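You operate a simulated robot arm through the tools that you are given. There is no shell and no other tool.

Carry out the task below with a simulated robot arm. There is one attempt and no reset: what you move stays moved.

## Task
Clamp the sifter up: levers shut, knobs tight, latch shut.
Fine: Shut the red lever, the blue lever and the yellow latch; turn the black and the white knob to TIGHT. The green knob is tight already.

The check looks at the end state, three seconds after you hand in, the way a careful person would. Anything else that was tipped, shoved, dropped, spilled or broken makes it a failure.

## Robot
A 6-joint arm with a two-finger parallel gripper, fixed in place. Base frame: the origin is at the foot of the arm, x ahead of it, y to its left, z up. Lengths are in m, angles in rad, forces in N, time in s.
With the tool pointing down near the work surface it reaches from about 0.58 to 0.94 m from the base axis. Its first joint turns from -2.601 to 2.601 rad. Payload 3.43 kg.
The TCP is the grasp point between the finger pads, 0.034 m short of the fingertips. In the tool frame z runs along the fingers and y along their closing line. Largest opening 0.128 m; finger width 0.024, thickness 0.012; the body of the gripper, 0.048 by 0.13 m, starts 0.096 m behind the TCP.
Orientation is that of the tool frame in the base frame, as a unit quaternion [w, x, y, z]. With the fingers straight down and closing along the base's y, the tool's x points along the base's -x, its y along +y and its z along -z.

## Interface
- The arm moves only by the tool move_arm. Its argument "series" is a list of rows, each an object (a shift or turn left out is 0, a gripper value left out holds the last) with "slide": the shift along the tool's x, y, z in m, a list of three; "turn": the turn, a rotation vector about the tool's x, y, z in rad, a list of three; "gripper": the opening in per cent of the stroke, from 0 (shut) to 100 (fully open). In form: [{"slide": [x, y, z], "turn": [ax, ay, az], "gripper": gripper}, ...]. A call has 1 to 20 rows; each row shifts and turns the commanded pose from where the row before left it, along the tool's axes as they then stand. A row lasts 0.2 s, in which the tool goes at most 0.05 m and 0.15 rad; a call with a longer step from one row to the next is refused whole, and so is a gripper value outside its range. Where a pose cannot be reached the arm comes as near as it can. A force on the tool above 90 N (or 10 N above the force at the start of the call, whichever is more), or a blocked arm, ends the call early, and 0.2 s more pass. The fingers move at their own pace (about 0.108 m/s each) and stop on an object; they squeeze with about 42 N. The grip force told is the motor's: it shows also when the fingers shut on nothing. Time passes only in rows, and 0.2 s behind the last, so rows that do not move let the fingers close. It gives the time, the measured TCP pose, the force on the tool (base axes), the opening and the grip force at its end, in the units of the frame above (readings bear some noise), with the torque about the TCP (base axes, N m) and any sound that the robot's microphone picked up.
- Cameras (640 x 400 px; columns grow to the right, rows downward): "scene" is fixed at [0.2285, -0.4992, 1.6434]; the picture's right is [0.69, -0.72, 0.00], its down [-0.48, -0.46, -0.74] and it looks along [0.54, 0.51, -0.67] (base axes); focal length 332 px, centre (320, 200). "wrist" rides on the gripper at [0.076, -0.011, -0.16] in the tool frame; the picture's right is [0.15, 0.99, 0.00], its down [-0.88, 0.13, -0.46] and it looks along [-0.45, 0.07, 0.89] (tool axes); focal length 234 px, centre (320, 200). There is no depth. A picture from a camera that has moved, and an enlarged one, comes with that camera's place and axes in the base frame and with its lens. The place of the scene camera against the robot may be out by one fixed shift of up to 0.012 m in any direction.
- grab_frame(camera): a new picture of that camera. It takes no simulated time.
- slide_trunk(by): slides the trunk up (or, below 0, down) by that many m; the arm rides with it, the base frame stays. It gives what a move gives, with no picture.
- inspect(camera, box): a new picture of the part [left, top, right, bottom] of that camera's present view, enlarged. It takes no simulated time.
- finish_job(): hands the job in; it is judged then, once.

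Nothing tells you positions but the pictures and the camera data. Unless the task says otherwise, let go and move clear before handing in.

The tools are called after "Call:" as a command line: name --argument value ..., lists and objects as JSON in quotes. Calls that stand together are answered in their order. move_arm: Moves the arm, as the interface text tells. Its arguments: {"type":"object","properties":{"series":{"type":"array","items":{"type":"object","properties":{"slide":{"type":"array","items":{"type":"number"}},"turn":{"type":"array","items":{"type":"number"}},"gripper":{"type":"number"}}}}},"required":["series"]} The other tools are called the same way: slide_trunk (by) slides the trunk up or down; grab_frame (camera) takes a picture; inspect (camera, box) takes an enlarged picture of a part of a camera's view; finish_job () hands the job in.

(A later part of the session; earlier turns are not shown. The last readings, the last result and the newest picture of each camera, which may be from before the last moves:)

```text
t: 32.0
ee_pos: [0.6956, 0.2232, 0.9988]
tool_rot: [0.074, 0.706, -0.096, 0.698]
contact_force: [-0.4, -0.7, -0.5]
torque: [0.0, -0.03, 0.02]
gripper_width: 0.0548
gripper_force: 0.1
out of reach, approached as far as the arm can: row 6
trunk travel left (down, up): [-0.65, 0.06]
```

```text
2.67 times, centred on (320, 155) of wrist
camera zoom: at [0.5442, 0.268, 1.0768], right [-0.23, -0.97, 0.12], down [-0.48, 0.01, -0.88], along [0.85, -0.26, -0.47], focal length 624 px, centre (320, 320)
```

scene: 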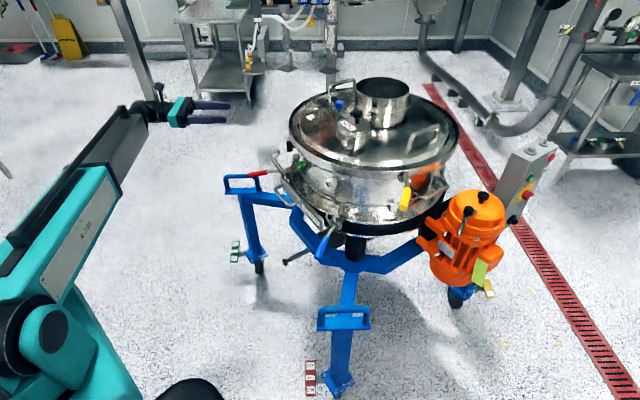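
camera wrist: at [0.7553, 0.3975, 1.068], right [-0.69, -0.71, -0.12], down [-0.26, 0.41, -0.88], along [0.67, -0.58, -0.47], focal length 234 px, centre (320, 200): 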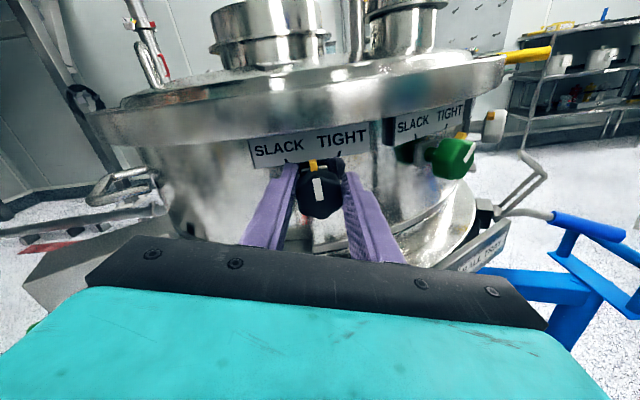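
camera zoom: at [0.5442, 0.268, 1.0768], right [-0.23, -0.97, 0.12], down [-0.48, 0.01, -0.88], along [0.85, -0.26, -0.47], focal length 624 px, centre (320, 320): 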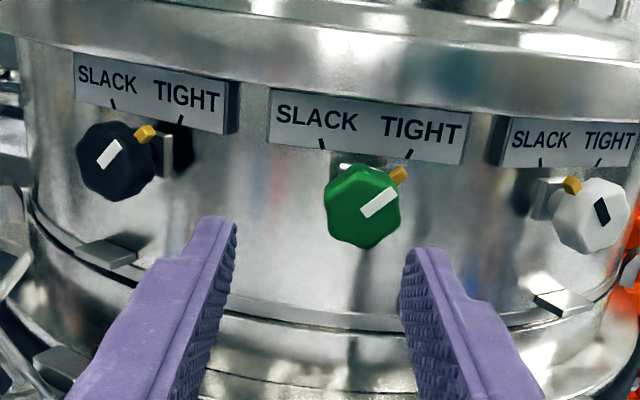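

Head-on, green's mark has the same slope as black's, so black is at TIGHT. White needs the wrist closer in than the arm can fold at this trunk height, so I'll raise the tool and lower the trunk in stages.

Call:
move_arm --series '[{"slide": [0.04, 0, 0]}, {"slide": [0.04, 0, 0]}, {"slide": [0.04, 0, 0]}, {}]'

Call:
slide_trunk --by -0.12

Call:
move_arm --series '[{"slide": [0.04, 0, 0]}, {"slide": [0.04, 0, 0]}, {"slide": [0.04, 0, 0]}, {}]'

Call:
grab_frame --camera "scene"

```text
t: 33.0
ee_pos: [0.7189, 0.2358, 1.1145]
tool_rot: [0.075, 0.706, -0.096, 0.697]
contact_force: [-0.2, -0.8, 0.2]
torque: [-0.01, 0.02, 0.01]
gripper_width: 0.0549
gripper_force: 0.0
out of reach, approached as far as the arm can: row 1, 2, 3
trunk travel left (down, up): [-0.65, 0.06]
```

```text
t: 34.5
ee_pos: [0.7188, 0.2352, 0.9948]
tool_rot: [0.074, 0.706, -0.095, 0.698]
contact_force: [-0.6, -0.8, -0.1]
torque: [-0.01, 0.01, 0.02]
gripper_width: 0.055
gripper_force: 0.0
trunk travel left (down, up): [-0.53, 0.18]
```

```text
t: 35.5
ee_pos: [0.7236, 0.2347, 1.1143]
tool_rot: [0.074, 0.706, -0.096, 0.697]
contact_force: [-0.5, 0.0, -0.4]
torque: [0.0, 0.0, -0.03]
gripper_width: 0.0547
gripper_force: 0.1
out of reach, approached as far as the arm can: row 2
trunk travel left (down, up): [-0.53, 0.18]
```

```text
taken
```

scene: 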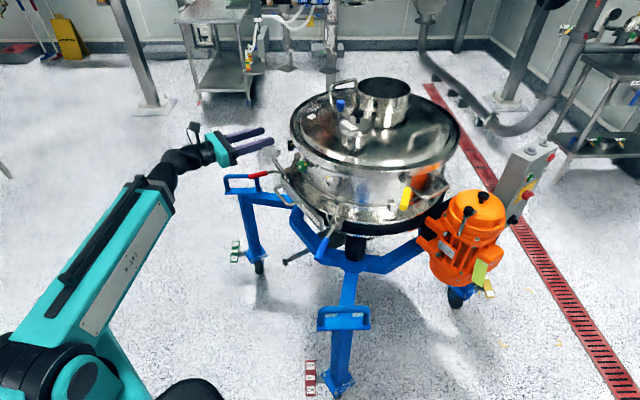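

Worst height for the inner limit is about here; further down should help. I'll lower the trunk more while keeping the tool height.

Call:
slide_trunk --by -0.12

Call:
move_arm --series '[{"slide": [0.04, 0, 0]}, {"slide": [0.04, 0, 0]}, {"slide": [0.04, 0, 0]}, {}]'

Call:
slide_trunk --by -0.12

Call:
move_arm --series '[{"slide": [0.03, 0, -0.02]}, {"slide": [0.03, 0, -0.02]}, {"slide": [0.03, 0, -0.02]}, {}]'

```text
t: 37.0
ee_pos: [0.7224, 0.2338, 0.9936]
tool_rot: [0.073, 0.706, -0.096, 0.697]
contact_force: [0.5, 0.8, -0.1]
torque: [-0.02, 0.0, -0.01]
gripper_width: 0.0548
gripper_force: 0.0
trunk travel left (down, up): [-0.41, 0.3]
```

```text
t: 38.0
ee_pos: [0.7228, 0.2306, 1.1137]
tool_rot: [0.074, 0.706, -0.095, 0.698]
contact_force: [0.1, -1.1, -0.2]
torque: [0.01, 0.01, -0.01]
gripper_width: 0.0549
gripper_force: 0.1
trunk travel left (down, up): [-0.41, 0.3]
```

```text
t: 39.5
ee_pos: [0.7237, 0.2296, 0.9952]
tool_rot: [0.075, 0.706, -0.096, 0.698]
contact_force: [-0.2, 0.4, -0.9]
torque: [0.02, -0.02, -0.01]
gripper_width: 0.0551
gripper_force: 0.0
trunk travel left (down, up): [-0.29, 0.42]
```

```text
t: 40.5
ee_pos: [0.6643, 0.2401, 1.0838]
tool_rot: [0.075, 0.706, -0.097, 0.697]
contact_force: [-0.3, 0.2, 0.9]
torque: [0.01, 0.0, -0.01]
gripper_width: 0.0549
gripper_force: 0.0
trunk travel left (down, up): [-0.29, 0.42]
```

With the trunk down 0.36 m the arm retracts freely. Now I'll move across to face the white knob, which points at about 16° azimuth.

Call:
move_arm --series '[{"slide": [-0.008, 0.039, 0.013], "turn": [0.0875, 0, 0]}, {"slide": [-0.008, 0.039, 0.01], "turn": [0.0875, 0, 0]}, {"slide": [-0.008, 0.04, 0.006], "turn": [0.0875, 0, 0]}, {"slide": [-0.008, 0.04, 0.002], "turn": [0.0875, 0, 0]}, {"slide": [-0.008, 0.041, -0.002], "turn": [0.0875, 0, 0]}, {"slide": [-0.008, 0.041, -0.006], "turn": [0.0875, 0, 0]}, {"slide": [-0.02, 0, 0]}, {}]'

Call:
grab_frame --camera "wrist"

Call:
inspect --camera "wrist" --box '[220, 80, 420, 230]'

```text
t: 42.4
ee_pos: [0.7452, 0.1083, 1.0688]
tool_rot: [-0.055, 0.708, 0.028, 0.703]
contact_force: [0.1, 0.0, -1.1]
torque: [0.0, -0.03, 0.0]
gripper_width: 0.0549
gripper_force: 0.1
out of reach, approached as far as the arm can: row 1, 2, 3, 4, 5, 6, 7
trunk travel left (down, up): [-0.29, 0.42]
```

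```text
taken
camera wrist: at [0.5857, 0.0967, 1.1447], right [0.12, -0.99, 0.11], down [-0.45, -0.15, -0.88], along [0.89, 0.05, -0.46], focal length 234 px, centre (320, 200)
```

wrist: 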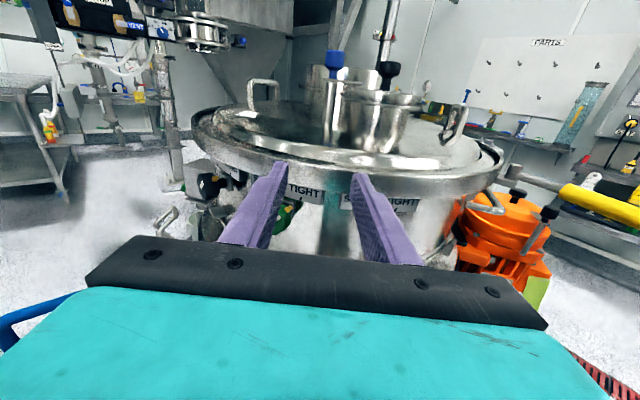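

```text
2.67 times, centred on (320, 155) of wrist
camera zoom: at [0.5857, 0.0967, 1.1447], right [0.12, -0.99, 0.11], down [-0.45, -0.15, -0.88], along [0.89, 0.05, -0.46], focal length 624 px, centre (320, 320)
```

zoom: 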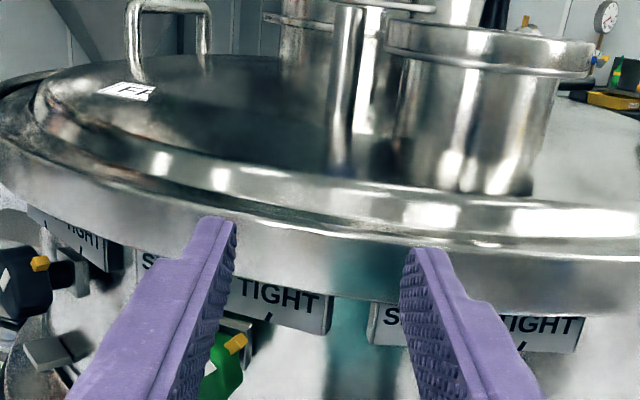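

The arm stopped short: the wrist can't fold that close yet, and my fingertips are near the lid rim. I'll raise a bit, then see where the commanded pose stands before lowering the trunk more.

Call:
move_arm --series '[{"slide": [0.03, 0, 0]}, {"slide": [0.03, 0, 0]}, {"slide": [0.03, 0, 0]}, {}]'

```text
t: 43.4
ee_pos: [0.7436, 0.1059, 1.1586]
tool_rot: [-0.053, 0.708, 0.023, 0.704]
contact_force: [-0.6, 0.3, -0.7]
torque: [-0.01, 0.0, -0.03]
gripper_width: 0.0549
gripper_force: 0.1
trunk travel left (down, up): [-0.29, 0.42]
```

The command follows the reached pose, which is good. Now I'll retract, lower the trunk further, and then move to the standoff in front of the white knob.

Call:
move_arm --series '[{"slide": [0.02, 0, -0.03]}, {"slide": [0.02, 0, -0.03]}, {"slide": [0, 0, -0.02]}, {}]'

Call:
slide_trunk --by -0.12

Call:
move_arm --series '[{"slide": [0, 0.035, 0], "turn": [0.055, 0, 0]}, {"slide": [0, 0.035, 0], "turn": [0.055, 0, 0]}, {"slide": [0, 0.035, 0], "turn": [0.055, 0, 0]}, {}]'

```text
t: 44.4
ee_pos: [0.6641, 0.1, 1.1996]
tool_rot: [-0.054, 0.707, 0.023, 0.704]
contact_force: [-0.2, 0.3, 0.2]
torque: [0.03, 0.0, 0.02]
gripper_width: 0.055
gripper_force: 0.1
out of reach, approached as far as the arm can: row 2
trunk travel left (down, up): [-0.29, 0.42]
```

```text
t: 45.9
ee_pos: [0.6642, 0.0994, 1.0793]
tool_rot: [-0.054, 0.707, 0.023, 0.704]
contact_force: [0.1, -0.3, 0.5]
torque: [0.02, 0.01, 0.0]
gripper_width: 0.0552
gripper_force: 0.1
trunk travel left (down, up): [-0.17, 0.54]
```

```text
t: 46.9
ee_pos: [0.6632, 0.1036, 1.0726]
tool_rot: [-0.081, 0.704, 0.019, 0.706]
contact_force: [-0.1, -0.3, -0.2]
torque: [-0.02, 0.01, 0.04]
gripper_width: 0.0552
gripper_force: 0.1
out of reach, approached as far as the arm can: row 1, 2, 3
trunk travel left (down, up): [-0.17, 0.54]
```

I'm at the inner limit again but now further in; I'll move forward a bit first and then shift sideways with the yaw.

Call:
move_arm --series '[{"slide": [0, 0, 0.04]}, {"slide": [0, 0.035, 0.005], "turn": [0.05, 0, 0]}, {"slide": [0, 0.035, 0], "turn": [0.05, 0, 0]}, {"slide": [0, 0.035, 0], "turn": [0.05, 0, 0]}, {}]'

Call:
grab_frame --camera "wrist"

Call:
grab_frame --camera "scene"

```text
t: 48.0
ee_pos: [0.7066, 0.135, 1.0633]
tool_rot: [-0.109, 0.7, 0.029, 0.705]
contact_force: [0.2, 0.2, -0.5]
torque: [-0.01, -0.05, 0.02]
gripper_width: 0.0552
gripper_force: 0.0
out of reach, approached as far as the arm can: row 1, 2, 3, 4
trunk travel left (down, up): [-0.17, 0.54]
```

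```text
taken
camera wrist: at [0.5473, 0.1065, 1.1361], right [0.19, -0.98, 0.03], down [-0.43, -0.11, -0.9], along [0.88, 0.16, -0.44], focal length 234 px, centre (320, 200)
```

wrist: 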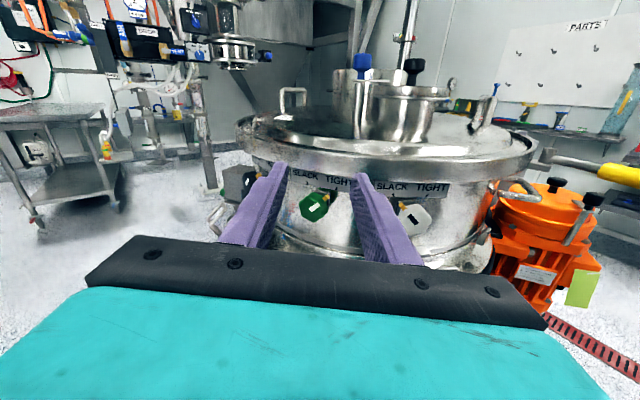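

```text
taken
```

scene: 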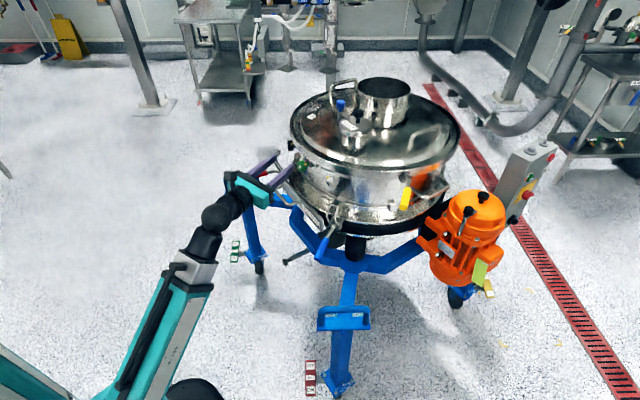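

Even easy moves are now refused, which suggests the last wrist joint is at its end stop after my half-turn roll. Rolling positive moves away from it, and that is also the tightening direction. I'll roll +0.3 and then try the shift again.

Call:
move_arm --series '[{"turn": [0, 0, 0.15]}, {"turn": [0, 0, 0.15]}, {"slide": [0.01, 0.035, 0], "turn": [0.03, 0, 0]}, {"slide": [0.01, 0.035, 0], "turn": [0.03, 0, 0]}, {"slide": [0.01, 0.035, 0], "turn": [0.03, 0, 0]}, {}]'

Call:
grab_frame --camera "wrist"

```text
t: 49.5
ee_pos: [0.7228, 0.0599, 1.0589]
tool_rot: [-0.238, 0.688, -0.064, 0.682]
contact_force: [-0.4, -0.2, 0.1]
torque: [-0.01, 0.04, -0.02]
gripper_width: 0.0549
gripper_force: 0.0
out of reach, approached as far as the arm can: row 5
trunk travel left (down, up): [-0.17, 0.54]
```

```text
taken
camera wrist: at [0.5697, 0.0001, 1.1257], right [0.24, -0.93, -0.28], down [-0.46, 0.14, -0.87], along [0.85, 0.34, -0.4], focal length 234 px, centre (320, 200)
```

wrist: 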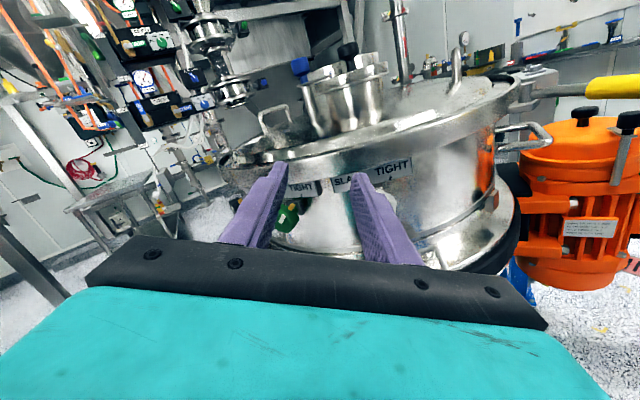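

Confirmed. I'll roll a bit further for margin and back off a little, then look for the white knob.

Call:
move_arm --series '[{"turn": [0, 0, 0.15]}, {"turn": [0, 0, 0.1]}, {"slide": [0, 0, -0.02]}, {}]'

```text
t: 50.5
ee_pos: [0.7026, 0.0567, 1.0589]
tool_rot: [-0.327, 0.675, -0.132, 0.648]
contact_force: [0.3, 0.4, -0.8]
torque: [-0.03, -0.03, 0.0]
gripper_width: 0.0548
gripper_force: 0.0
trunk travel left (down, up): [-0.17, 0.54]
```

Pose is clean: facing azimuth 15.7°, slightly pitched up. I'll correct the pitch and move to the standoff in front of the white knob at its height.

Call:
move_arm --series '[{"turn": [-0.033, -0.043, 0]}, {"slide": [-0.008, 0.03, 0.0025]}, {"slide": [-0.008, 0.03, 0.0025]}, {"slide": [-0.008, 0.03, 0.0025]}, {}]'

Call:
grab_frame --camera "wrist"

Call:
inspect --camera "wrist" --box '[220, 80, 420, 230]'

Call:
inspect --camera "scene" --box '[220, 130, 380, 260]'

```text
t: 51.6
ee_pos: [0.7239, 0.0055, 0.9856]
tool_rot: [-0.317, 0.695, -0.14, 0.63]
contact_force: [-0.4, 0.0, 0.3]
torque: [-0.03, 0.01, 0.02]
gripper_width: 0.055
gripper_force: 0.0
trunk travel left (down, up): [-0.17, 0.54]
```

```text
taken
camera wrist: at [0.5808, -0.0741, 1.0516], right [0.23, -0.84, -0.49], down [-0.56, 0.3, -0.77], along [0.8, 0.45, -0.4], focal length 234 px, centre (320, 200)
```

wrist: 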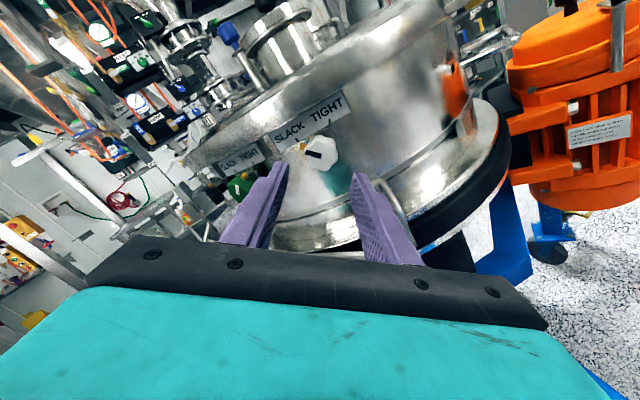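

```text
2.67 times, centred on (320, 155) of wrist
camera zoom: at [0.5808, -0.0741, 1.0516], right [0.23, -0.84, -0.49], down [-0.56, 0.3, -0.77], along [0.8, 0.45, -0.4], focal length 624 px, centre (320, 320)
```

zoom: 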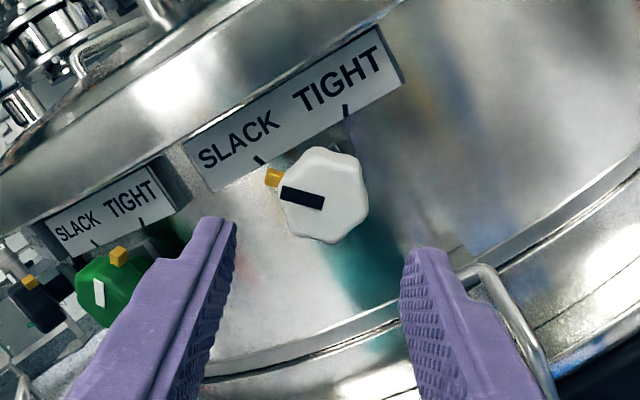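

```text
3.08 times, centred on (300, 195) of scene
camera zoom: at [0.2285, -0.4992, 1.6434], right [0.69, -0.72, 0.0], down [-0.48, -0.46, -0.74], along [0.54, 0.51, -0.67], focal length 1023 px, centre (382, 215)
```

zoom: 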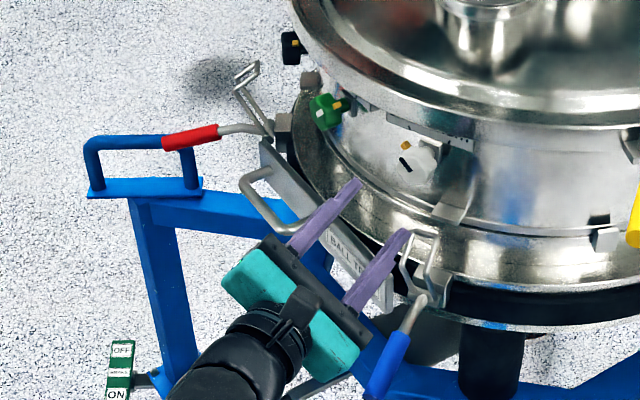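

The white knob's face is at about (0.834, 0.032, 0.982), roughly 0.11 m ahead, and the blue bail clears my lower finger by over 1 cm. I'll advance 0.07 and check alignment.

Call:
move_arm --series '[{"slide": [0, 0, 0.03]}, {"slide": [0, 0, 0.04]}, {}]'

Call:
inspect --camera "wrist" --box '[220, 60, 420, 210]'

```text
t: 52.5
ee_pos: [0.7936, 0.0245, 0.9849]
tool_rot: [-0.317, 0.695, -0.139, 0.63]
contact_force: [0.9, -0.9, -0.3]
torque: [-0.01, -0.01, 0.02]
gripper_width: 0.0549
gripper_force: 0.0
trunk travel left (down, up): [-0.17, 0.54]
```

```text
2.67 times, centred on (320, 135) of wrist
camera zoom: at [0.6484, -0.0554, 1.0519], right [0.23, -0.84, -0.49], down [-0.56, 0.3, -0.77], along [0.8, 0.45, -0.4], focal length 624 px, centre (320, 373)
```

zoom: 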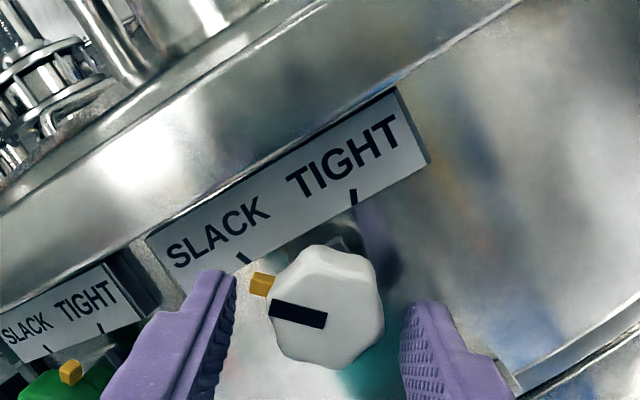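

I'll nudge 2.4 mm right and 1.7 mm down in the image, then close the remaining distance.

Call:
move_arm --series '[{"slide": [-0.0015, 0.0024, 0]}, {"slide": [0, 0, 0.02]}, {"slide": [0, 0, 0.017]}, {}]'

Call:
inspect --camera "wrist" --box '[220, 60, 420, 210]'

Call:
inspect --camera "scene" --box '[280, 150, 380, 230]'

```text
t: 53.5
ee_pos: [0.8221, 0.0337, 0.9867]
tool_rot: [-0.318, 0.694, -0.138, 0.631]
contact_force: [-75.0, -14.6, -19.0]
torque: [-0.02, 2.09, -2.01]
gripper_width: 0.0595
gripper_force: 3.8
out of reach, approached as far as the arm can: row 1
trunk travel left (down, up): [-0.17, 0.54]
```

```text
2.67 times, centred on (320, 135) of wrist
camera zoom: at [0.6782, -0.0447, 1.0517], right [0.23, -0.84, -0.49], down [-0.56, 0.3, -0.77], along [0.8, 0.45, -0.4], focal length 624 px, centre (320, 373)
```

zoom: 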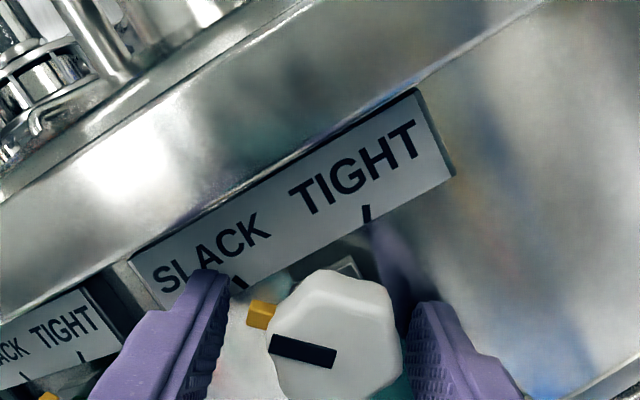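

```text
5.00 times, centred on (330, 190) of scene
camera zoom: at [0.2285, -0.4992, 1.6434], right [0.69, -0.72, 0.0], down [-0.48, -0.46, -0.74], along [0.54, 0.51, -0.67], focal length 1662 px, centre (270, 250)
```

zoom: 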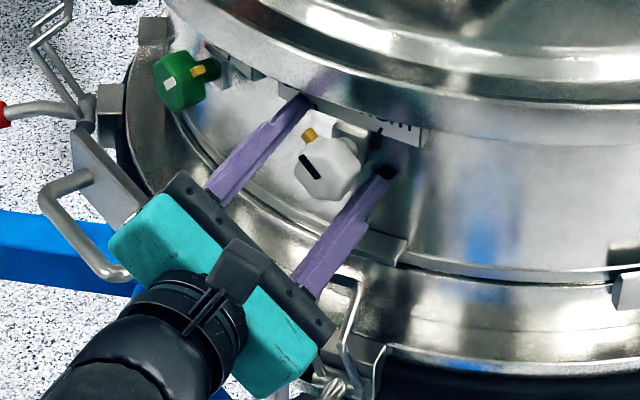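

I got 75 N of axial push: the knob sits about 4–5 mm right of centre, so the right fingertip is probably against its edge (my correction row was out of reach). Backing off, rolling a bit more for joint margin, and re-aligning.

Call:
move_arm --series '[{"slide": [0, 0, -0.02], "gripper": 50}, {"slide": [0, 0, -0.015]}, {"turn": [0, 0, 0.14]}, {}]'

Call:
inspect --camera "wrist" --box '[220, 60, 420, 210]'

```text
t: 54.5
ee_pos: [0.7954, 0.0264, 0.9828]
tool_rot: [-0.362, 0.683, -0.183, 0.607]
contact_force: [0.0, 0.5, -0.3]
torque: [0.03, 0.0, 0.01]
gripper_width: 0.0637
gripper_force: 0.1
trunk travel left (down, up): [-0.17, 0.54]
```

```text
2.67 times, centred on (320, 135) of wrist
camera zoom: at [0.6538, -0.0633, 1.0425], right [0.22, -0.76, -0.61], down [-0.59, 0.4, -0.71], along [0.78, 0.51, -0.36], focal length 624 px, centre (320, 373)
```

zoom: 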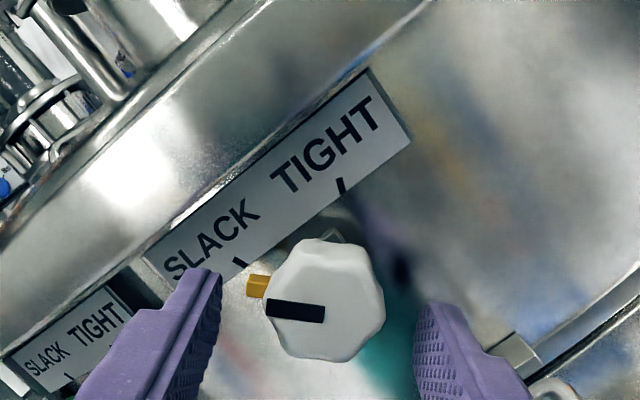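

Re-aligned estimate: the knob is only about 2 mm right now. I'll nudge that, then advance 20 mm.

Call:
move_arm --series '[{"slide": [0, 0.002, 0]}, {"slide": [0, 0, 0.01]}, {"slide": [0, 0, 0.01]}, {}]'

Call:
inspect --camera "wrist" --box '[220, 60, 420, 210]'

```text
t: 55.5
ee_pos: [0.8136, 0.0295, 0.9828]
tool_rot: [-0.362, 0.683, -0.183, 0.608]
contact_force: [-0.6, 0.1, 0.0]
torque: [0.0, 0.0, -0.01]
gripper_width: 0.0637
gripper_force: 0.1
trunk travel left (down, up): [-0.17, 0.54]
```

```text
2.67 times, centred on (320, 135) of wrist
camera zoom: at [0.6728, -0.0589, 1.0424], right [0.22, -0.76, -0.61], down [-0.59, 0.4, -0.71], along [0.78, 0.51, -0.36], focal length 624 px, centre (320, 373)
```

zoom: 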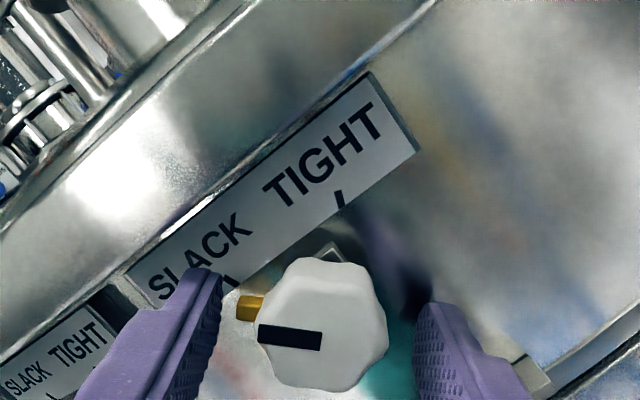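

Centred and contact-free, with fingertips about 14 mm past the knob's face. I'll edge in 4 mm more and grip.

Call:
move_arm --series '[{"slide": [0, 0, 0.004]}, {"gripper": 0}, {}, {}]'

Call:
move_arm --series '[{"turn": [0, 0, 0.1]}, {"turn": [0, 0, 0.1]}, {"turn": [0, 0, 0.1]}, {}]'

Call:
inspect --camera "wrist" --box '[220, 60, 420, 210]'

```text
t: 56.5
ee_pos: [0.8174, 0.0298, 0.9827]
tool_rot: [-0.362, 0.683, -0.183, 0.607]
contact_force: [0.7, -0.5, -0.4]
torque: [-0.13, 0.58, -0.72]
gripper_width: 0.0375
gripper_force: 42.2
trunk travel left (down, up): [-0.17, 0.54]
```

```text
t: 57.5
ee_pos: [0.8183, 0.0316, 0.9833]
tool_rot: [-0.45, 0.647, -0.284, 0.546]
contact_force: [-0.2, 0.0, 3.2]
torque: [-0.07, 0.39, -1.01]
gripper_width: 0.0372
gripper_force: 41.9
trunk travel left (down, up): [-0.17, 0.54]
```

```text
2.67 times, centred on (320, 135) of wrist
camera zoom: at [0.6808, -0.0731, 1.026], right [0.16, -0.56, -0.82], down [-0.64, 0.57, -0.52], along [0.76, 0.6, -0.26], focal length 624 px, centre (320, 373)
```

zoom: 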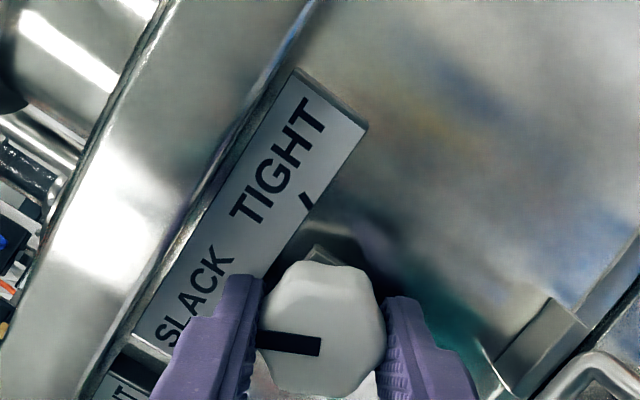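

Turning cleanly with low force; the mark is now at about −29°. It needs about 1.25 rad more to match TIGHT.

Call:
move_arm --series '[{"turn": [0, 0, 0.1]}, {"turn": [0, 0, 0.1]}, {"turn": [0, 0, 0.1]}, {"turn": [0, 0, 0.1]}, {"turn": [0, 0, 0.1]}, {"turn": [0, 0, 0.1]}, {}]'

Call:
inspect --camera "wrist" --box '[220, 60, 420, 210]'

```text
t: 59.0
ee_pos: [0.8172, 0.03, 0.9832]
tool_rot: [0.59, -0.535, 0.462, -0.39]
contact_force: [2.9, 1.1, 16.5]
torque: [-0.63, 0.18, -0.34]
gripper_width: 0.0383
gripper_force: 42.2
trunk travel left (down, up): [-0.17, 0.54]
```

```text
2.67 times, centred on (320, 135) of wrist
camera zoom: at [0.6846, -0.0876, 0.9835], right [0.01, -0.02, -1.0], down [-0.68, 0.73, -0.02], along [0.73, 0.68, -0.01], focal length 624 px, centre (320, 373)
```

zoom: 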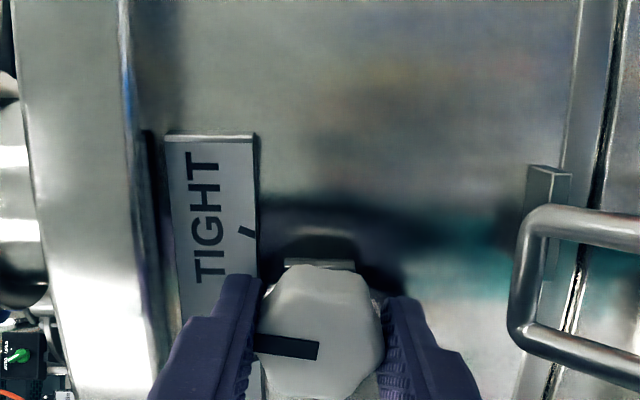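

Good; the mark is at about +8°. I'll finish the last 0.6 rad.

Call:
move_arm --series '[{"turn": [0, 0, 0.1]}, {"turn": [0, 0, 0.1]}, {"turn": [0, 0, 0.1]}, {"turn": [0, 0, 0.1]}, {"turn": [0, 0, 0.1]}, {"turn": [0, 0, 0.1]}, {}]'

Call:
inspect --camera "wrist" --box '[220, 60, 420, 210]'

```text
t: 60.6
ee_pos: [0.8178, 0.0313, 0.9764]
tool_rot: [0.676, -0.378, 0.602, -0.195]
contact_force: [-17.1, -10.6, -8.6]
torque: [-1.44, 1.3, 0.08]
gripper_width: 0.0432
gripper_force: 42.1
trunk travel left (down, up): [-0.17, 0.54]
```

```text
2.67 times, centred on (320, 135) of wrist
camera zoom: at [0.6828, -0.0757, 0.9352], right [-0.16, 0.53, -0.84], down [-0.64, 0.59, 0.49], along [0.75, 0.61, 0.24], focal length 624 px, centre (320, 373)
```

zoom: 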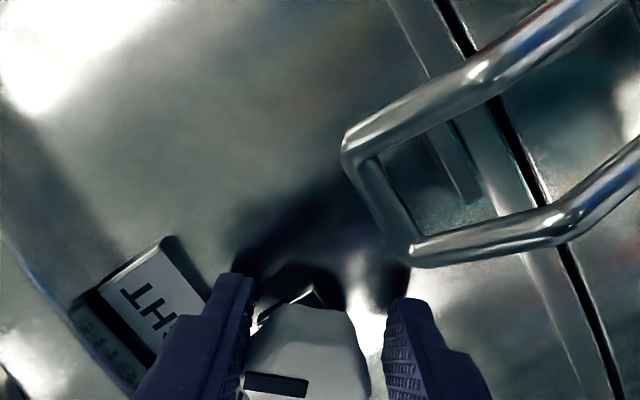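

The mark is at about +41°, matching TIGHT, and the knob now resists. I'll release, back straight out and roll back to look.

Call:
move_arm --series '[{"gripper": 48}, {}, {}]'

Call:
inspect --camera "wrist" --box '[220, 60, 420, 210]'

```text
t: 61.5
ee_pos: [0.8192, 0.0307, 0.9818]
tool_rot: [0.679, -0.375, 0.599, -0.198]
contact_force: [0.5, 1.0, -6.2]
torque: [-0.18, 0.12, 0.06]
gripper_width: 0.0646
gripper_force: 2.7
trunk travel left (down, up): [-0.17, 0.54]
```

```text
2.67 times, centred on (320, 135) of wrist
camera zoom: at [0.6825, -0.075, 0.9387], right [-0.15, 0.53, -0.83], down [-0.64, 0.59, 0.49], along [0.75, 0.61, 0.25], focal length 624 px, centre (320, 373)
```

zoom: 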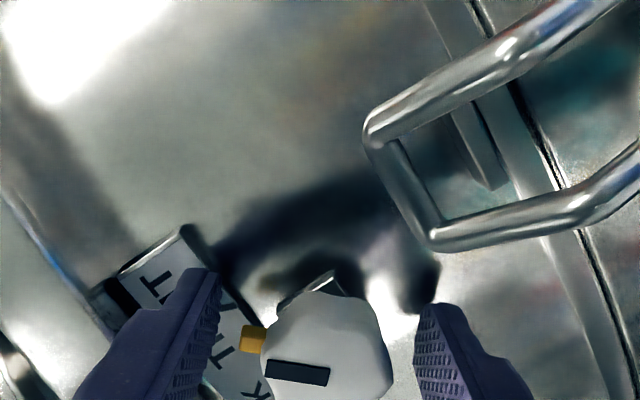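

The knob is free. Backing straight out and rolling back.

Call:
move_arm --series '[{"slide": [0, 0, -0.02]}, {"slide": [0, 0, -0.03]}, {"slide": [0, 0, -0.03]}, {"turn": [0, 0, -0.15]}, {"turn": [0, 0, -0.15]}, {"turn": [0, 0, -0.15]}, {"turn": [0, 0, -0.15]}, {"turn": [0, 0, -0.15]}, {"turn": [0, 0, -0.15]}, {"turn": [0, 0, -0.15]}, {"turn": [0, 0, -0.15]}, {"turn": [0, 0, -0.15]}, {"turn": [0, 0, -0.15]}, {}]'

Call:
inspect --camera "wrist" --box '[220, 60, 420, 210]'

Call:
grab_frame --camera "wrist"

```text
t: 64.5
ee_pos: [0.7411, 0.01, 0.9827]
tool_rot: [-0.362, 0.683, -0.182, 0.607]
contact_force: [0.1, -0.9, -0.5]
torque: [0.01, 0.01, -0.03]
gripper_width: 0.0616
gripper_force: 0.1
trunk travel left (down, up): [-0.17, 0.54]
```

```text
2.67 times, centred on (320, 135) of wrist
camera zoom: at [0.5999, -0.0797, 1.0416], right [0.22, -0.77, -0.61], down [-0.59, 0.39, -0.71], along [0.78, 0.51, -0.36], focal length 624 px, centre (320, 373)
```

zoom: 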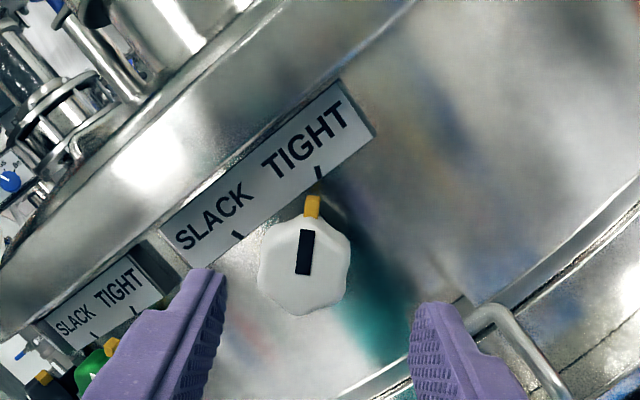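

```text
taken
camera wrist: at [0.5999, -0.0797, 1.0416], right [0.22, -0.77, -0.61], down [-0.59, 0.39, -0.71], along [0.78, 0.51, -0.36], focal length 234 px, centre (320, 200)
```

wrist: 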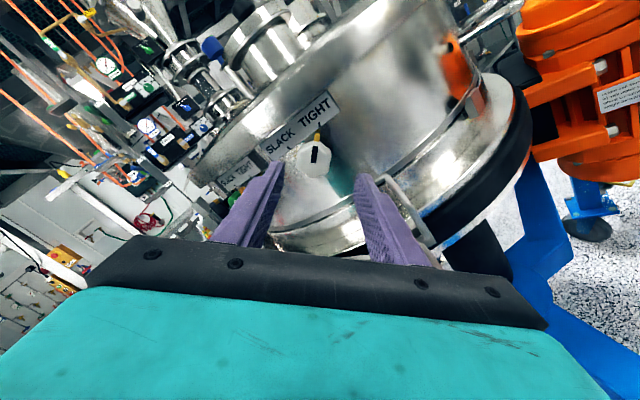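

White now sits at about +46° with its pointer on the TIGHT tick, like black and green. For the levers I'll pinch each grip from above and outside with the tool pitched 45°, and guide it round its hinge. First I lift clear and unroll the wrist to its natural side.

Call:
move_arm --series '[{"slide": [0.025, -0.025, -0.02]}, {"slide": [0.025, -0.025, -0.02]}, {"turn": [0, 0, 0.145]}, {"turn": [0, 0, 0.145]}, {"turn": [0, 0, 0.145]}, {"turn": [0, 0, 0.145]}, {"turn": [0, 0, 0.145]}, {"turn": [0, 0, 0.145]}, {"turn": [0, 0, 0.145]}, {"turn": [0, 0, 0.145]}, {"turn": [0, 0, 0.145]}, {"turn": [0, 0, 0.145]}, {"turn": [0, 0, 0.145]}, {"turn": [0, 0, 0.145]}, {"turn": [0, 0, 0.145]}, {"turn": [0, 0, 0.145]}, {"turn": [0, 0, 0.145]}, {"turn": [0, 0, 0.145]}, {}]'

Call:
grab_frame --camera "wrist"

Call:
inspect --camera "scene" --box '[220, 110, 420, 270]'

```text
t: 68.5
ee_pos: [0.7037, -0.0029, 1.0528]
tool_rot: [0.701, -0.104, 0.699, 0.091]
contact_force: [0.2, 1.4, -0.4]
torque: [0.02, 0.01, -0.01]
gripper_width: 0.0613
gripper_force: 0.1
trunk travel left (down, up): [-0.17, 0.54]
```

```text
taken
camera wrist: at [0.553, -0.0596, 0.9759], right [-0.27, 0.95, -0.17], down [-0.48, 0.02, 0.88], along [0.84, 0.32, 0.45], focal length 234 px, centre (320, 200)
```

wrist: 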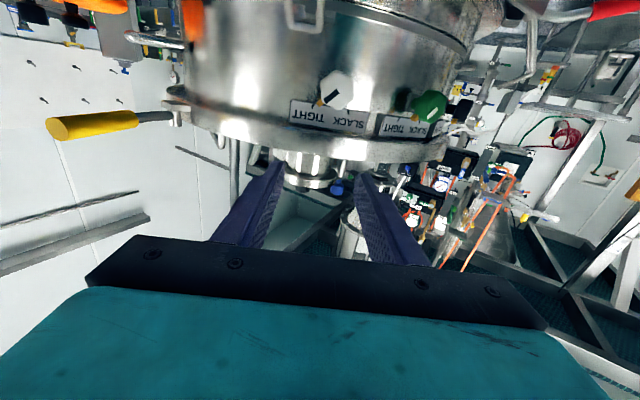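

```text
2.50 times, centred on (320, 190) of scene
camera zoom: at [0.2285, -0.4992, 1.6434], right [0.69, -0.72, 0.0], down [-0.48, -0.46, -0.74], along [0.54, 0.51, -0.67], focal length 831 px, centre (320, 225)
```

zoom: 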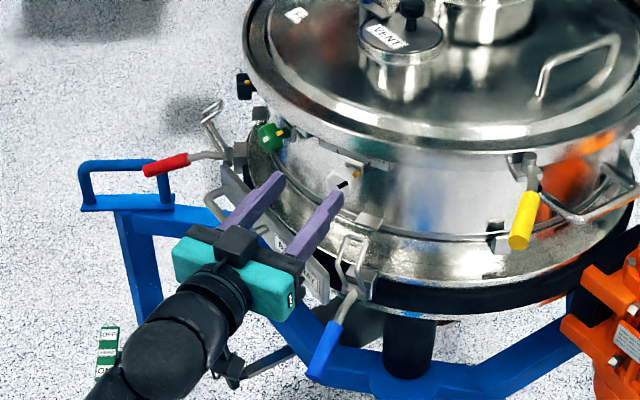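

Both knobs look right from here too. Now I'll pitch the tool down 45° and turn it to the blue lever's direction (about 22° azimuth), then look.

Call:
move_arm --series '[{"turn": [0, 0.131, 0]}, {"turn": [0, 0.131, 0]}, {"turn": [0, 0.131, 0]}, {"turn": [0, 0.131, 0]}, {"turn": [0, 0.131, 0]}, {"turn": [0, 0.131, 0]}, {"turn": [-0.076, 0, -0.076]}, {}]'

Call:
grab_frame --camera "wrist"

Call:
inspect --camera "wrist" --box '[200, 0, 420, 160]'

```text
t: 70.2
ee_pos: [0.7024, -0.0041, 1.0526]
tool_rot: [0.376, -0.181, 0.907, 0.063]
contact_force: [-0.1, 0.2, -0.2]
torque: [0.01, -0.01, -0.03]
gripper_width: 0.0615
gripper_force: 0.1
trunk travel left (down, up): [-0.17, 0.54]
```

```text
taken
camera wrist: at [0.5521, -0.0754, 1.1113], right [-0.47, 0.88, -0.12], down [0.23, 0.25, 0.94], along [0.86, 0.41, -0.32], focal length 234 px, centre (320, 200)
```

wrist: 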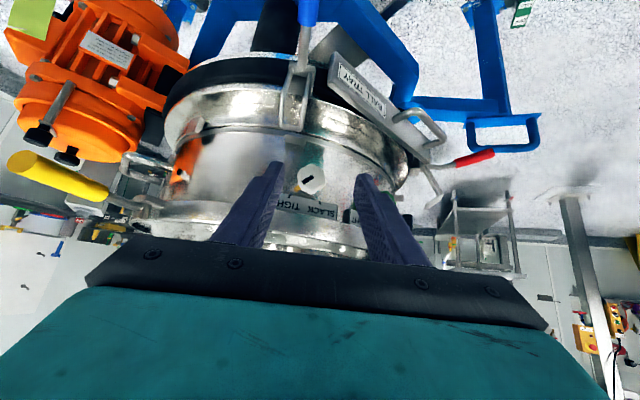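

```text
2.50 times, centred on (310, 80) of wrist
camera zoom: at [0.5521, -0.0754, 1.1113], right [-0.47, 0.88, -0.12], down [0.23, 0.25, 0.94], along [0.86, 0.41, -0.32], focal length 585 px, centre (345, 500)
```

zoom: 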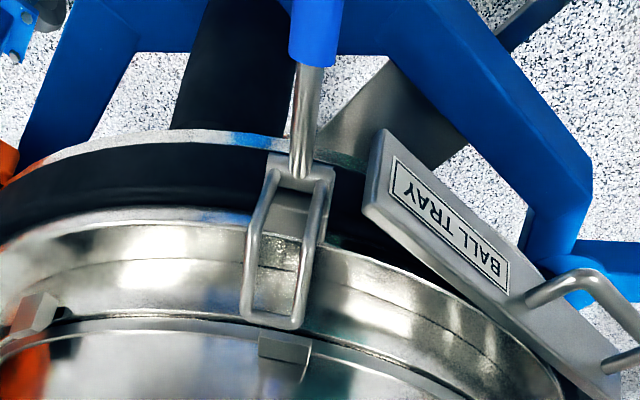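

The front view shows the blue bail lined up with its catch. The blue grip's centre is about (0.705, −0.045, 0.838), hub (0.804, −0.009, 0.836). I'll move above the grip with the fingers either side of it.

Call:
move_arm --series '[{"slide": [0.0268, -0.0123, 0.0208]}, {"slide": [0.0268, -0.0123, 0.0208]}, {"slide": [0.0268, -0.0123, 0.0208]}, {}]'

Call:
grab_frame --camera "wrist"

Call:
inspect --camera "scene" --box '[240, 160, 400, 280]'

```text
t: 71.2
ee_pos: [0.707, -0.0441, 0.9513]
tool_rot: [0.376, -0.181, 0.907, 0.064]
contact_force: [0.2, 0.1, -0.3]
torque: [0.01, 0.0, 0.0]
gripper_width: 0.0616
gripper_force: 0.1
trunk travel left (down, up): [-0.17, 0.54]
```

```text
taken
camera wrist: at [0.5558, -0.1159, 1.0104], right [-0.47, 0.88, -0.12], down [0.23, 0.25, 0.94], along [0.86, 0.41, -0.31], focal length 234 px, centre (320, 200)
```

wrist: 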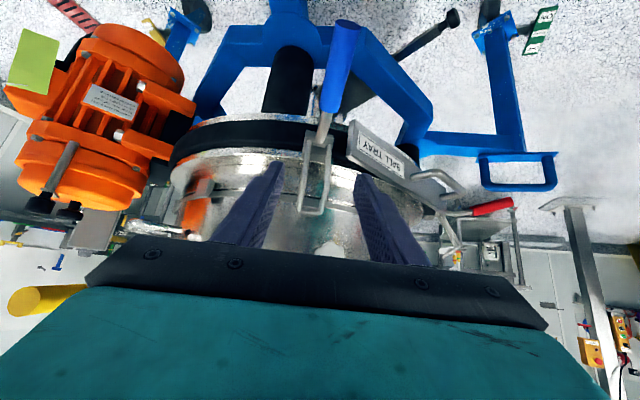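

```text
3.33 times, centred on (320, 220) of scene
camera zoom: at [0.2285, -0.4992, 1.6434], right [0.69, -0.72, 0.0], down [-0.48, -0.46, -0.74], along [0.54, 0.51, -0.67], focal length 1108 px, centre (320, 133)
```

zoom: 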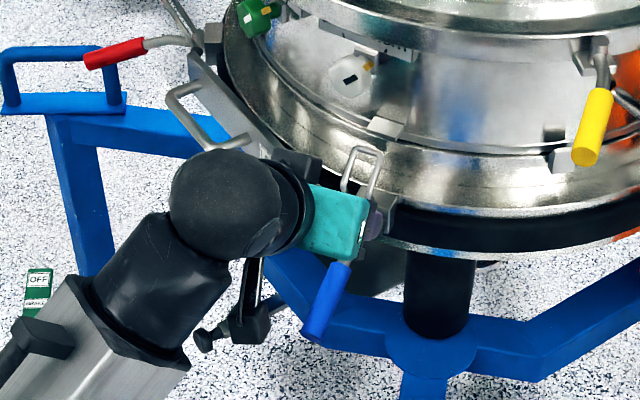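

Everything lines up: the grip runs from (0.745, −0.032) to (0.661, −0.062). I'll descend most of the way and check that the fingers straddle it.

Call:
move_arm --series '[{"slide": [0.025, 0.0005, 0.0252]}, {"slide": [0.025, 0.0005, 0.0252]}, {"slide": [0.01, 0, 0.01]}, {}]'

Call:
grab_frame --camera "wrist"

Call:
inspect --camera "scene" --box '[270, 180, 370, 260]'

```text
t: 72.2
ee_pos: [0.7064, -0.044, 0.8659]
tool_rot: [0.376, -0.18, 0.907, 0.063]
contact_force: [-0.4, -0.6, 0.5]
torque: [-0.05, 0.03, -0.01]
gripper_width: 0.0617
gripper_force: 0.1
trunk travel left (down, up): [-0.17, 0.54]
```

```text
taken
camera wrist: at [0.5552, -0.1163, 0.9254], right [-0.47, 0.88, -0.12], down [0.23, 0.25, 0.94], along [0.86, 0.41, -0.31], focal length 234 px, centre (320, 200)
```

wrist: 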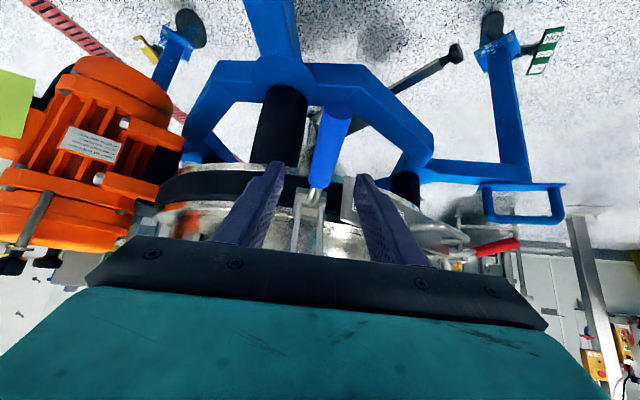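

```text
5.00 times, centred on (320, 220) of scene
camera zoom: at [0.2285, -0.4992, 1.6434], right [0.69, -0.72, 0.0], down [-0.48, -0.46, -0.74], along [0.54, 0.51, -0.67], focal length 1662 px, centre (320, 100)
```

zoom: 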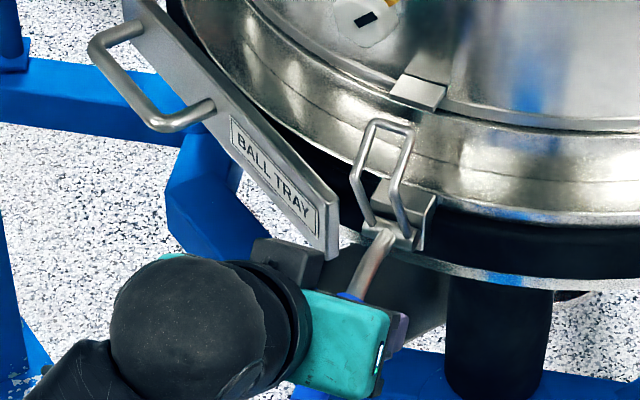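

The fingers straddle the blue grip. I'll descend the last 27 mm and pinch.

Call:
move_arm --series '[{"slide": [0.0095, 0, 0.0095]}, {"slide": [0.0095, 0, 0.0095]}, {"gripper": 0}, {}, {}]'

Call:
inspect --camera "wrist" --box '[220, 80, 420, 260]'

```text
t: 73.5
ee_pos: [0.7048, -0.0414, 0.8384]
tool_rot: [0.375, -0.181, 0.907, 0.065]
contact_force: [-7.7, 12.7, -2.3]
torque: [0.59, 0.27, -1.07]
gripper_width: 0.0229
gripper_force: 44.7
trunk travel left (down, up): [-0.17, 0.54]
```

```text
2.22 times, centred on (320, 170) of wrist
camera zoom: at [0.555, -0.1152, 0.8987], right [-0.47, 0.88, -0.12], down [0.23, 0.25, 0.94], along [0.85, 0.41, -0.32], focal length 520 px, centre (320, 267)
```

zoom: 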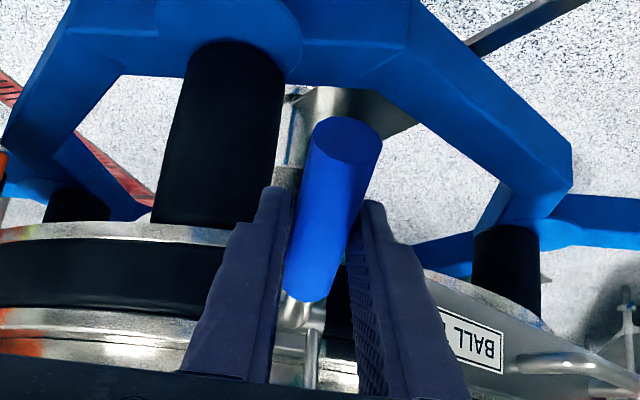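

Gripped (23 mm diameter). I'll ease off the side load and try a gentle 15 mm lift to see if the lever moves.

Call:
move_arm --series '[{"slide": [0, 0.0015, 0]}, {"slide": [-0.00353, 0, -0.00356]}, {"slide": [-0.00353, 0, -0.00356]}, {"slide": [-0.00353, 0, -0.00356]}, {}]'

Call:
inspect --camera "scene" --box '[270, 180, 370, 260]'

```text
t: 74.7
ee_pos: [0.7048, -0.0425, 0.8538]
tool_rot: [0.372, -0.181, 0.908, 0.064]
contact_force: [-6.0, 5.5, -19.5]
torque: [-0.06, 1.86, -1.14]
gripper_width: 0.0225
gripper_force: 44.6
trunk travel left (down, up): [-0.17, 0.54]
```

```text
5.00 times, centred on (320, 220) of scene
camera zoom: at [0.2285, -0.4992, 1.6434], right [0.69, -0.72, 0.0], down [-0.48, -0.46, -0.74], along [0.54, 0.51, -0.67], focal length 1662 px, centre (320, 100)
```

zoom: 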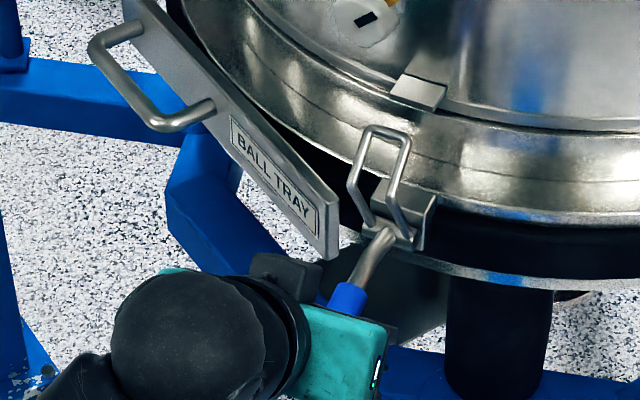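

The lever lifted with little resistance, but the bail swung slightly outward, away from its catch. I'll test the other direction: back to start and a bit below.

Call:
move_arm --series '[{"slide": [0.0053, 0, 0.0053]}, {"slide": [0.0053, 0, 0.0053]}, {"slide": [0.0053, 0, 0.0053]}, {"slide": [0.0053, 0, 0.0053]}, {}]'

Call:
inspect --camera "scene" --box '[270, 180, 370, 260]'

```text
t: 75.8
ee_pos: [0.7068, -0.0433, 0.8294]
tool_rot: [0.381, -0.179, 0.905, 0.064]
contact_force: [21.6, 16.0, 19.2]
torque: [0.97, -1.49, -1.14]
gripper_width: 0.0228
gripper_force: 45.2
trunk travel left (down, up): [-0.17, 0.54]
```

```text
5.00 times, centred on (320, 220) of scene
camera zoom: at [0.2285, -0.4992, 1.6434], right [0.69, -0.72, 0.0], down [-0.48, -0.46, -0.74], along [0.54, 0.51, -0.67], focal length 1662 px, centre (320, 100)
```

zoom: 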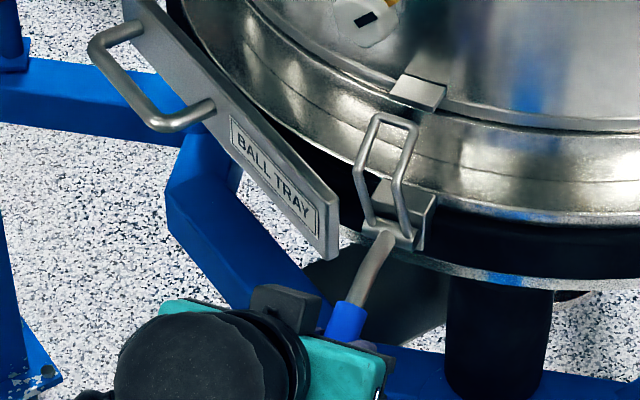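

That's the answer: pushing the lever down swings the bail in toward its catch, so the levers shut downward. I'll guide the blue lever down along its arc, about 20° first.

Call:
move_arm --series '[{"slide": [0.0054, 0, 0.0075]}, {"slide": [0.0053, 0, 0.0074]}, {"slide": [0.004, 0, 0.0083]}, {"slide": [0.0039, 0, 0.0082]}, {}]'

Call:
inspect --camera "scene" --box '[270, 180, 370, 260]'

Call:
inspect --camera "wrist" --box '[220, 80, 420, 260]'

```text
t: 77.0
ee_pos: [0.7152, -0.0404, 0.7926]
tool_rot: [0.382, -0.18, 0.904, 0.065]
contact_force: [15.5, 19.2, 27.4]
torque: [1.33, -1.26, -0.87]
gripper_width: 0.0222
gripper_force: 45.7
trunk travel left (down, up): [-0.17, 0.54]
```

```text
5.00 times, centred on (320, 220) of scene
camera zoom: at [0.2285, -0.4992, 1.6434], right [0.69, -0.72, 0.0], down [-0.48, -0.46, -0.74], along [0.54, 0.51, -0.67], focal length 1662 px, centre (320, 100)
```

zoom: 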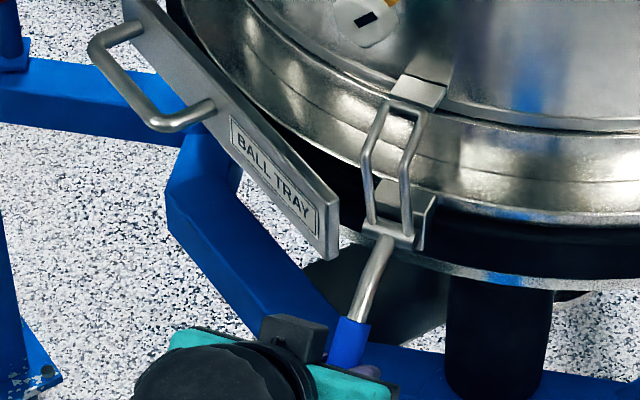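

```text
2.22 times, centred on (320, 170) of wrist
camera zoom: at [0.564, -0.1123, 0.8502], right [-0.47, 0.88, -0.12], down [0.21, 0.25, 0.95], along [0.86, 0.41, -0.3], focal length 520 px, centre (320, 267)
```

zoom: 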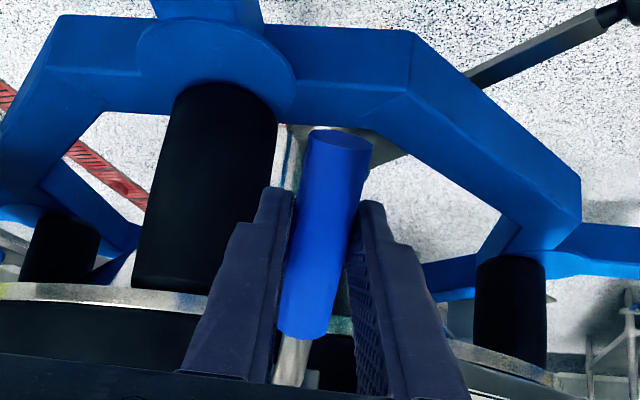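

The bail is swinging onto its catch. I'll continue down another 20°.

Call:
move_arm --series '[{"slide": [0.0025, 0, 0.0089]}, {"slide": [0.0025, 0, 0.0088]}, {"slide": [0.0009, 0, 0.0091]}, {"slide": [0.0009, 0, 0.0091]}, {}]'

Call:
inspect --camera "scene" --box '[270, 180, 370, 260]'

Call:
inspect --camera "wrist" --box '[220, 80, 420, 260]'

```text
t: 78.2
ee_pos: [0.7344, -0.0323, 0.7614]
tool_rot: [0.381, -0.179, 0.905, 0.064]
contact_force: [5.7, 7.8, 30.1]
torque: [1.5, -1.12, -0.74]
gripper_width: 0.0224
gripper_force: 44.9
trunk travel left (down, up): [-0.17, 0.54]
```

```text
5.00 times, centred on (320, 220) of scene
camera zoom: at [0.2285, -0.4992, 1.6434], right [0.69, -0.72, 0.0], down [-0.48, -0.46, -0.74], along [0.54, 0.51, -0.67], focal length 1662 px, centre (320, 100)
```

zoom: 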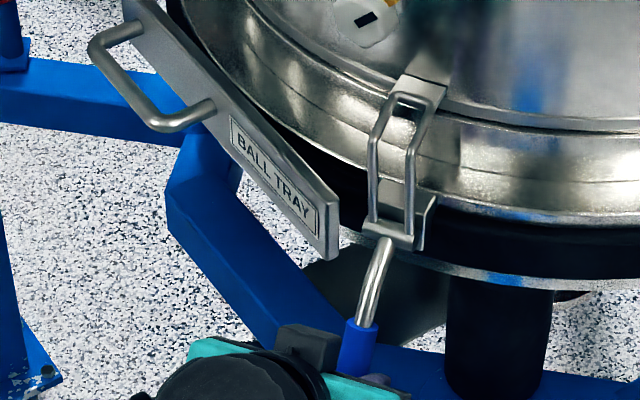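

```text
2.22 times, centred on (320, 170) of wrist
camera zoom: at [0.5825, -0.1053, 0.8199], right [-0.46, 0.88, -0.12], down [0.22, 0.25, 0.94], along [0.86, 0.41, -0.3], focal length 520 px, centre (320, 267)
```

zoom: 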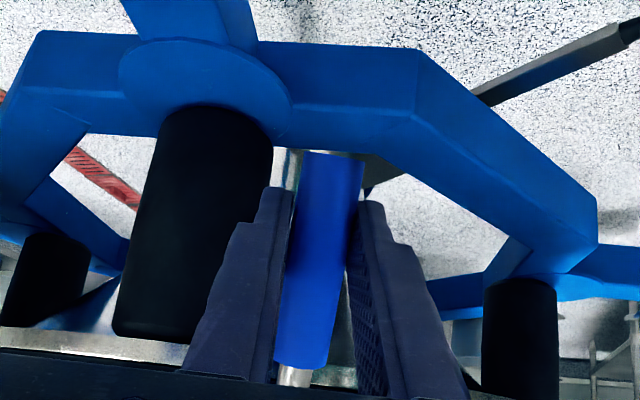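

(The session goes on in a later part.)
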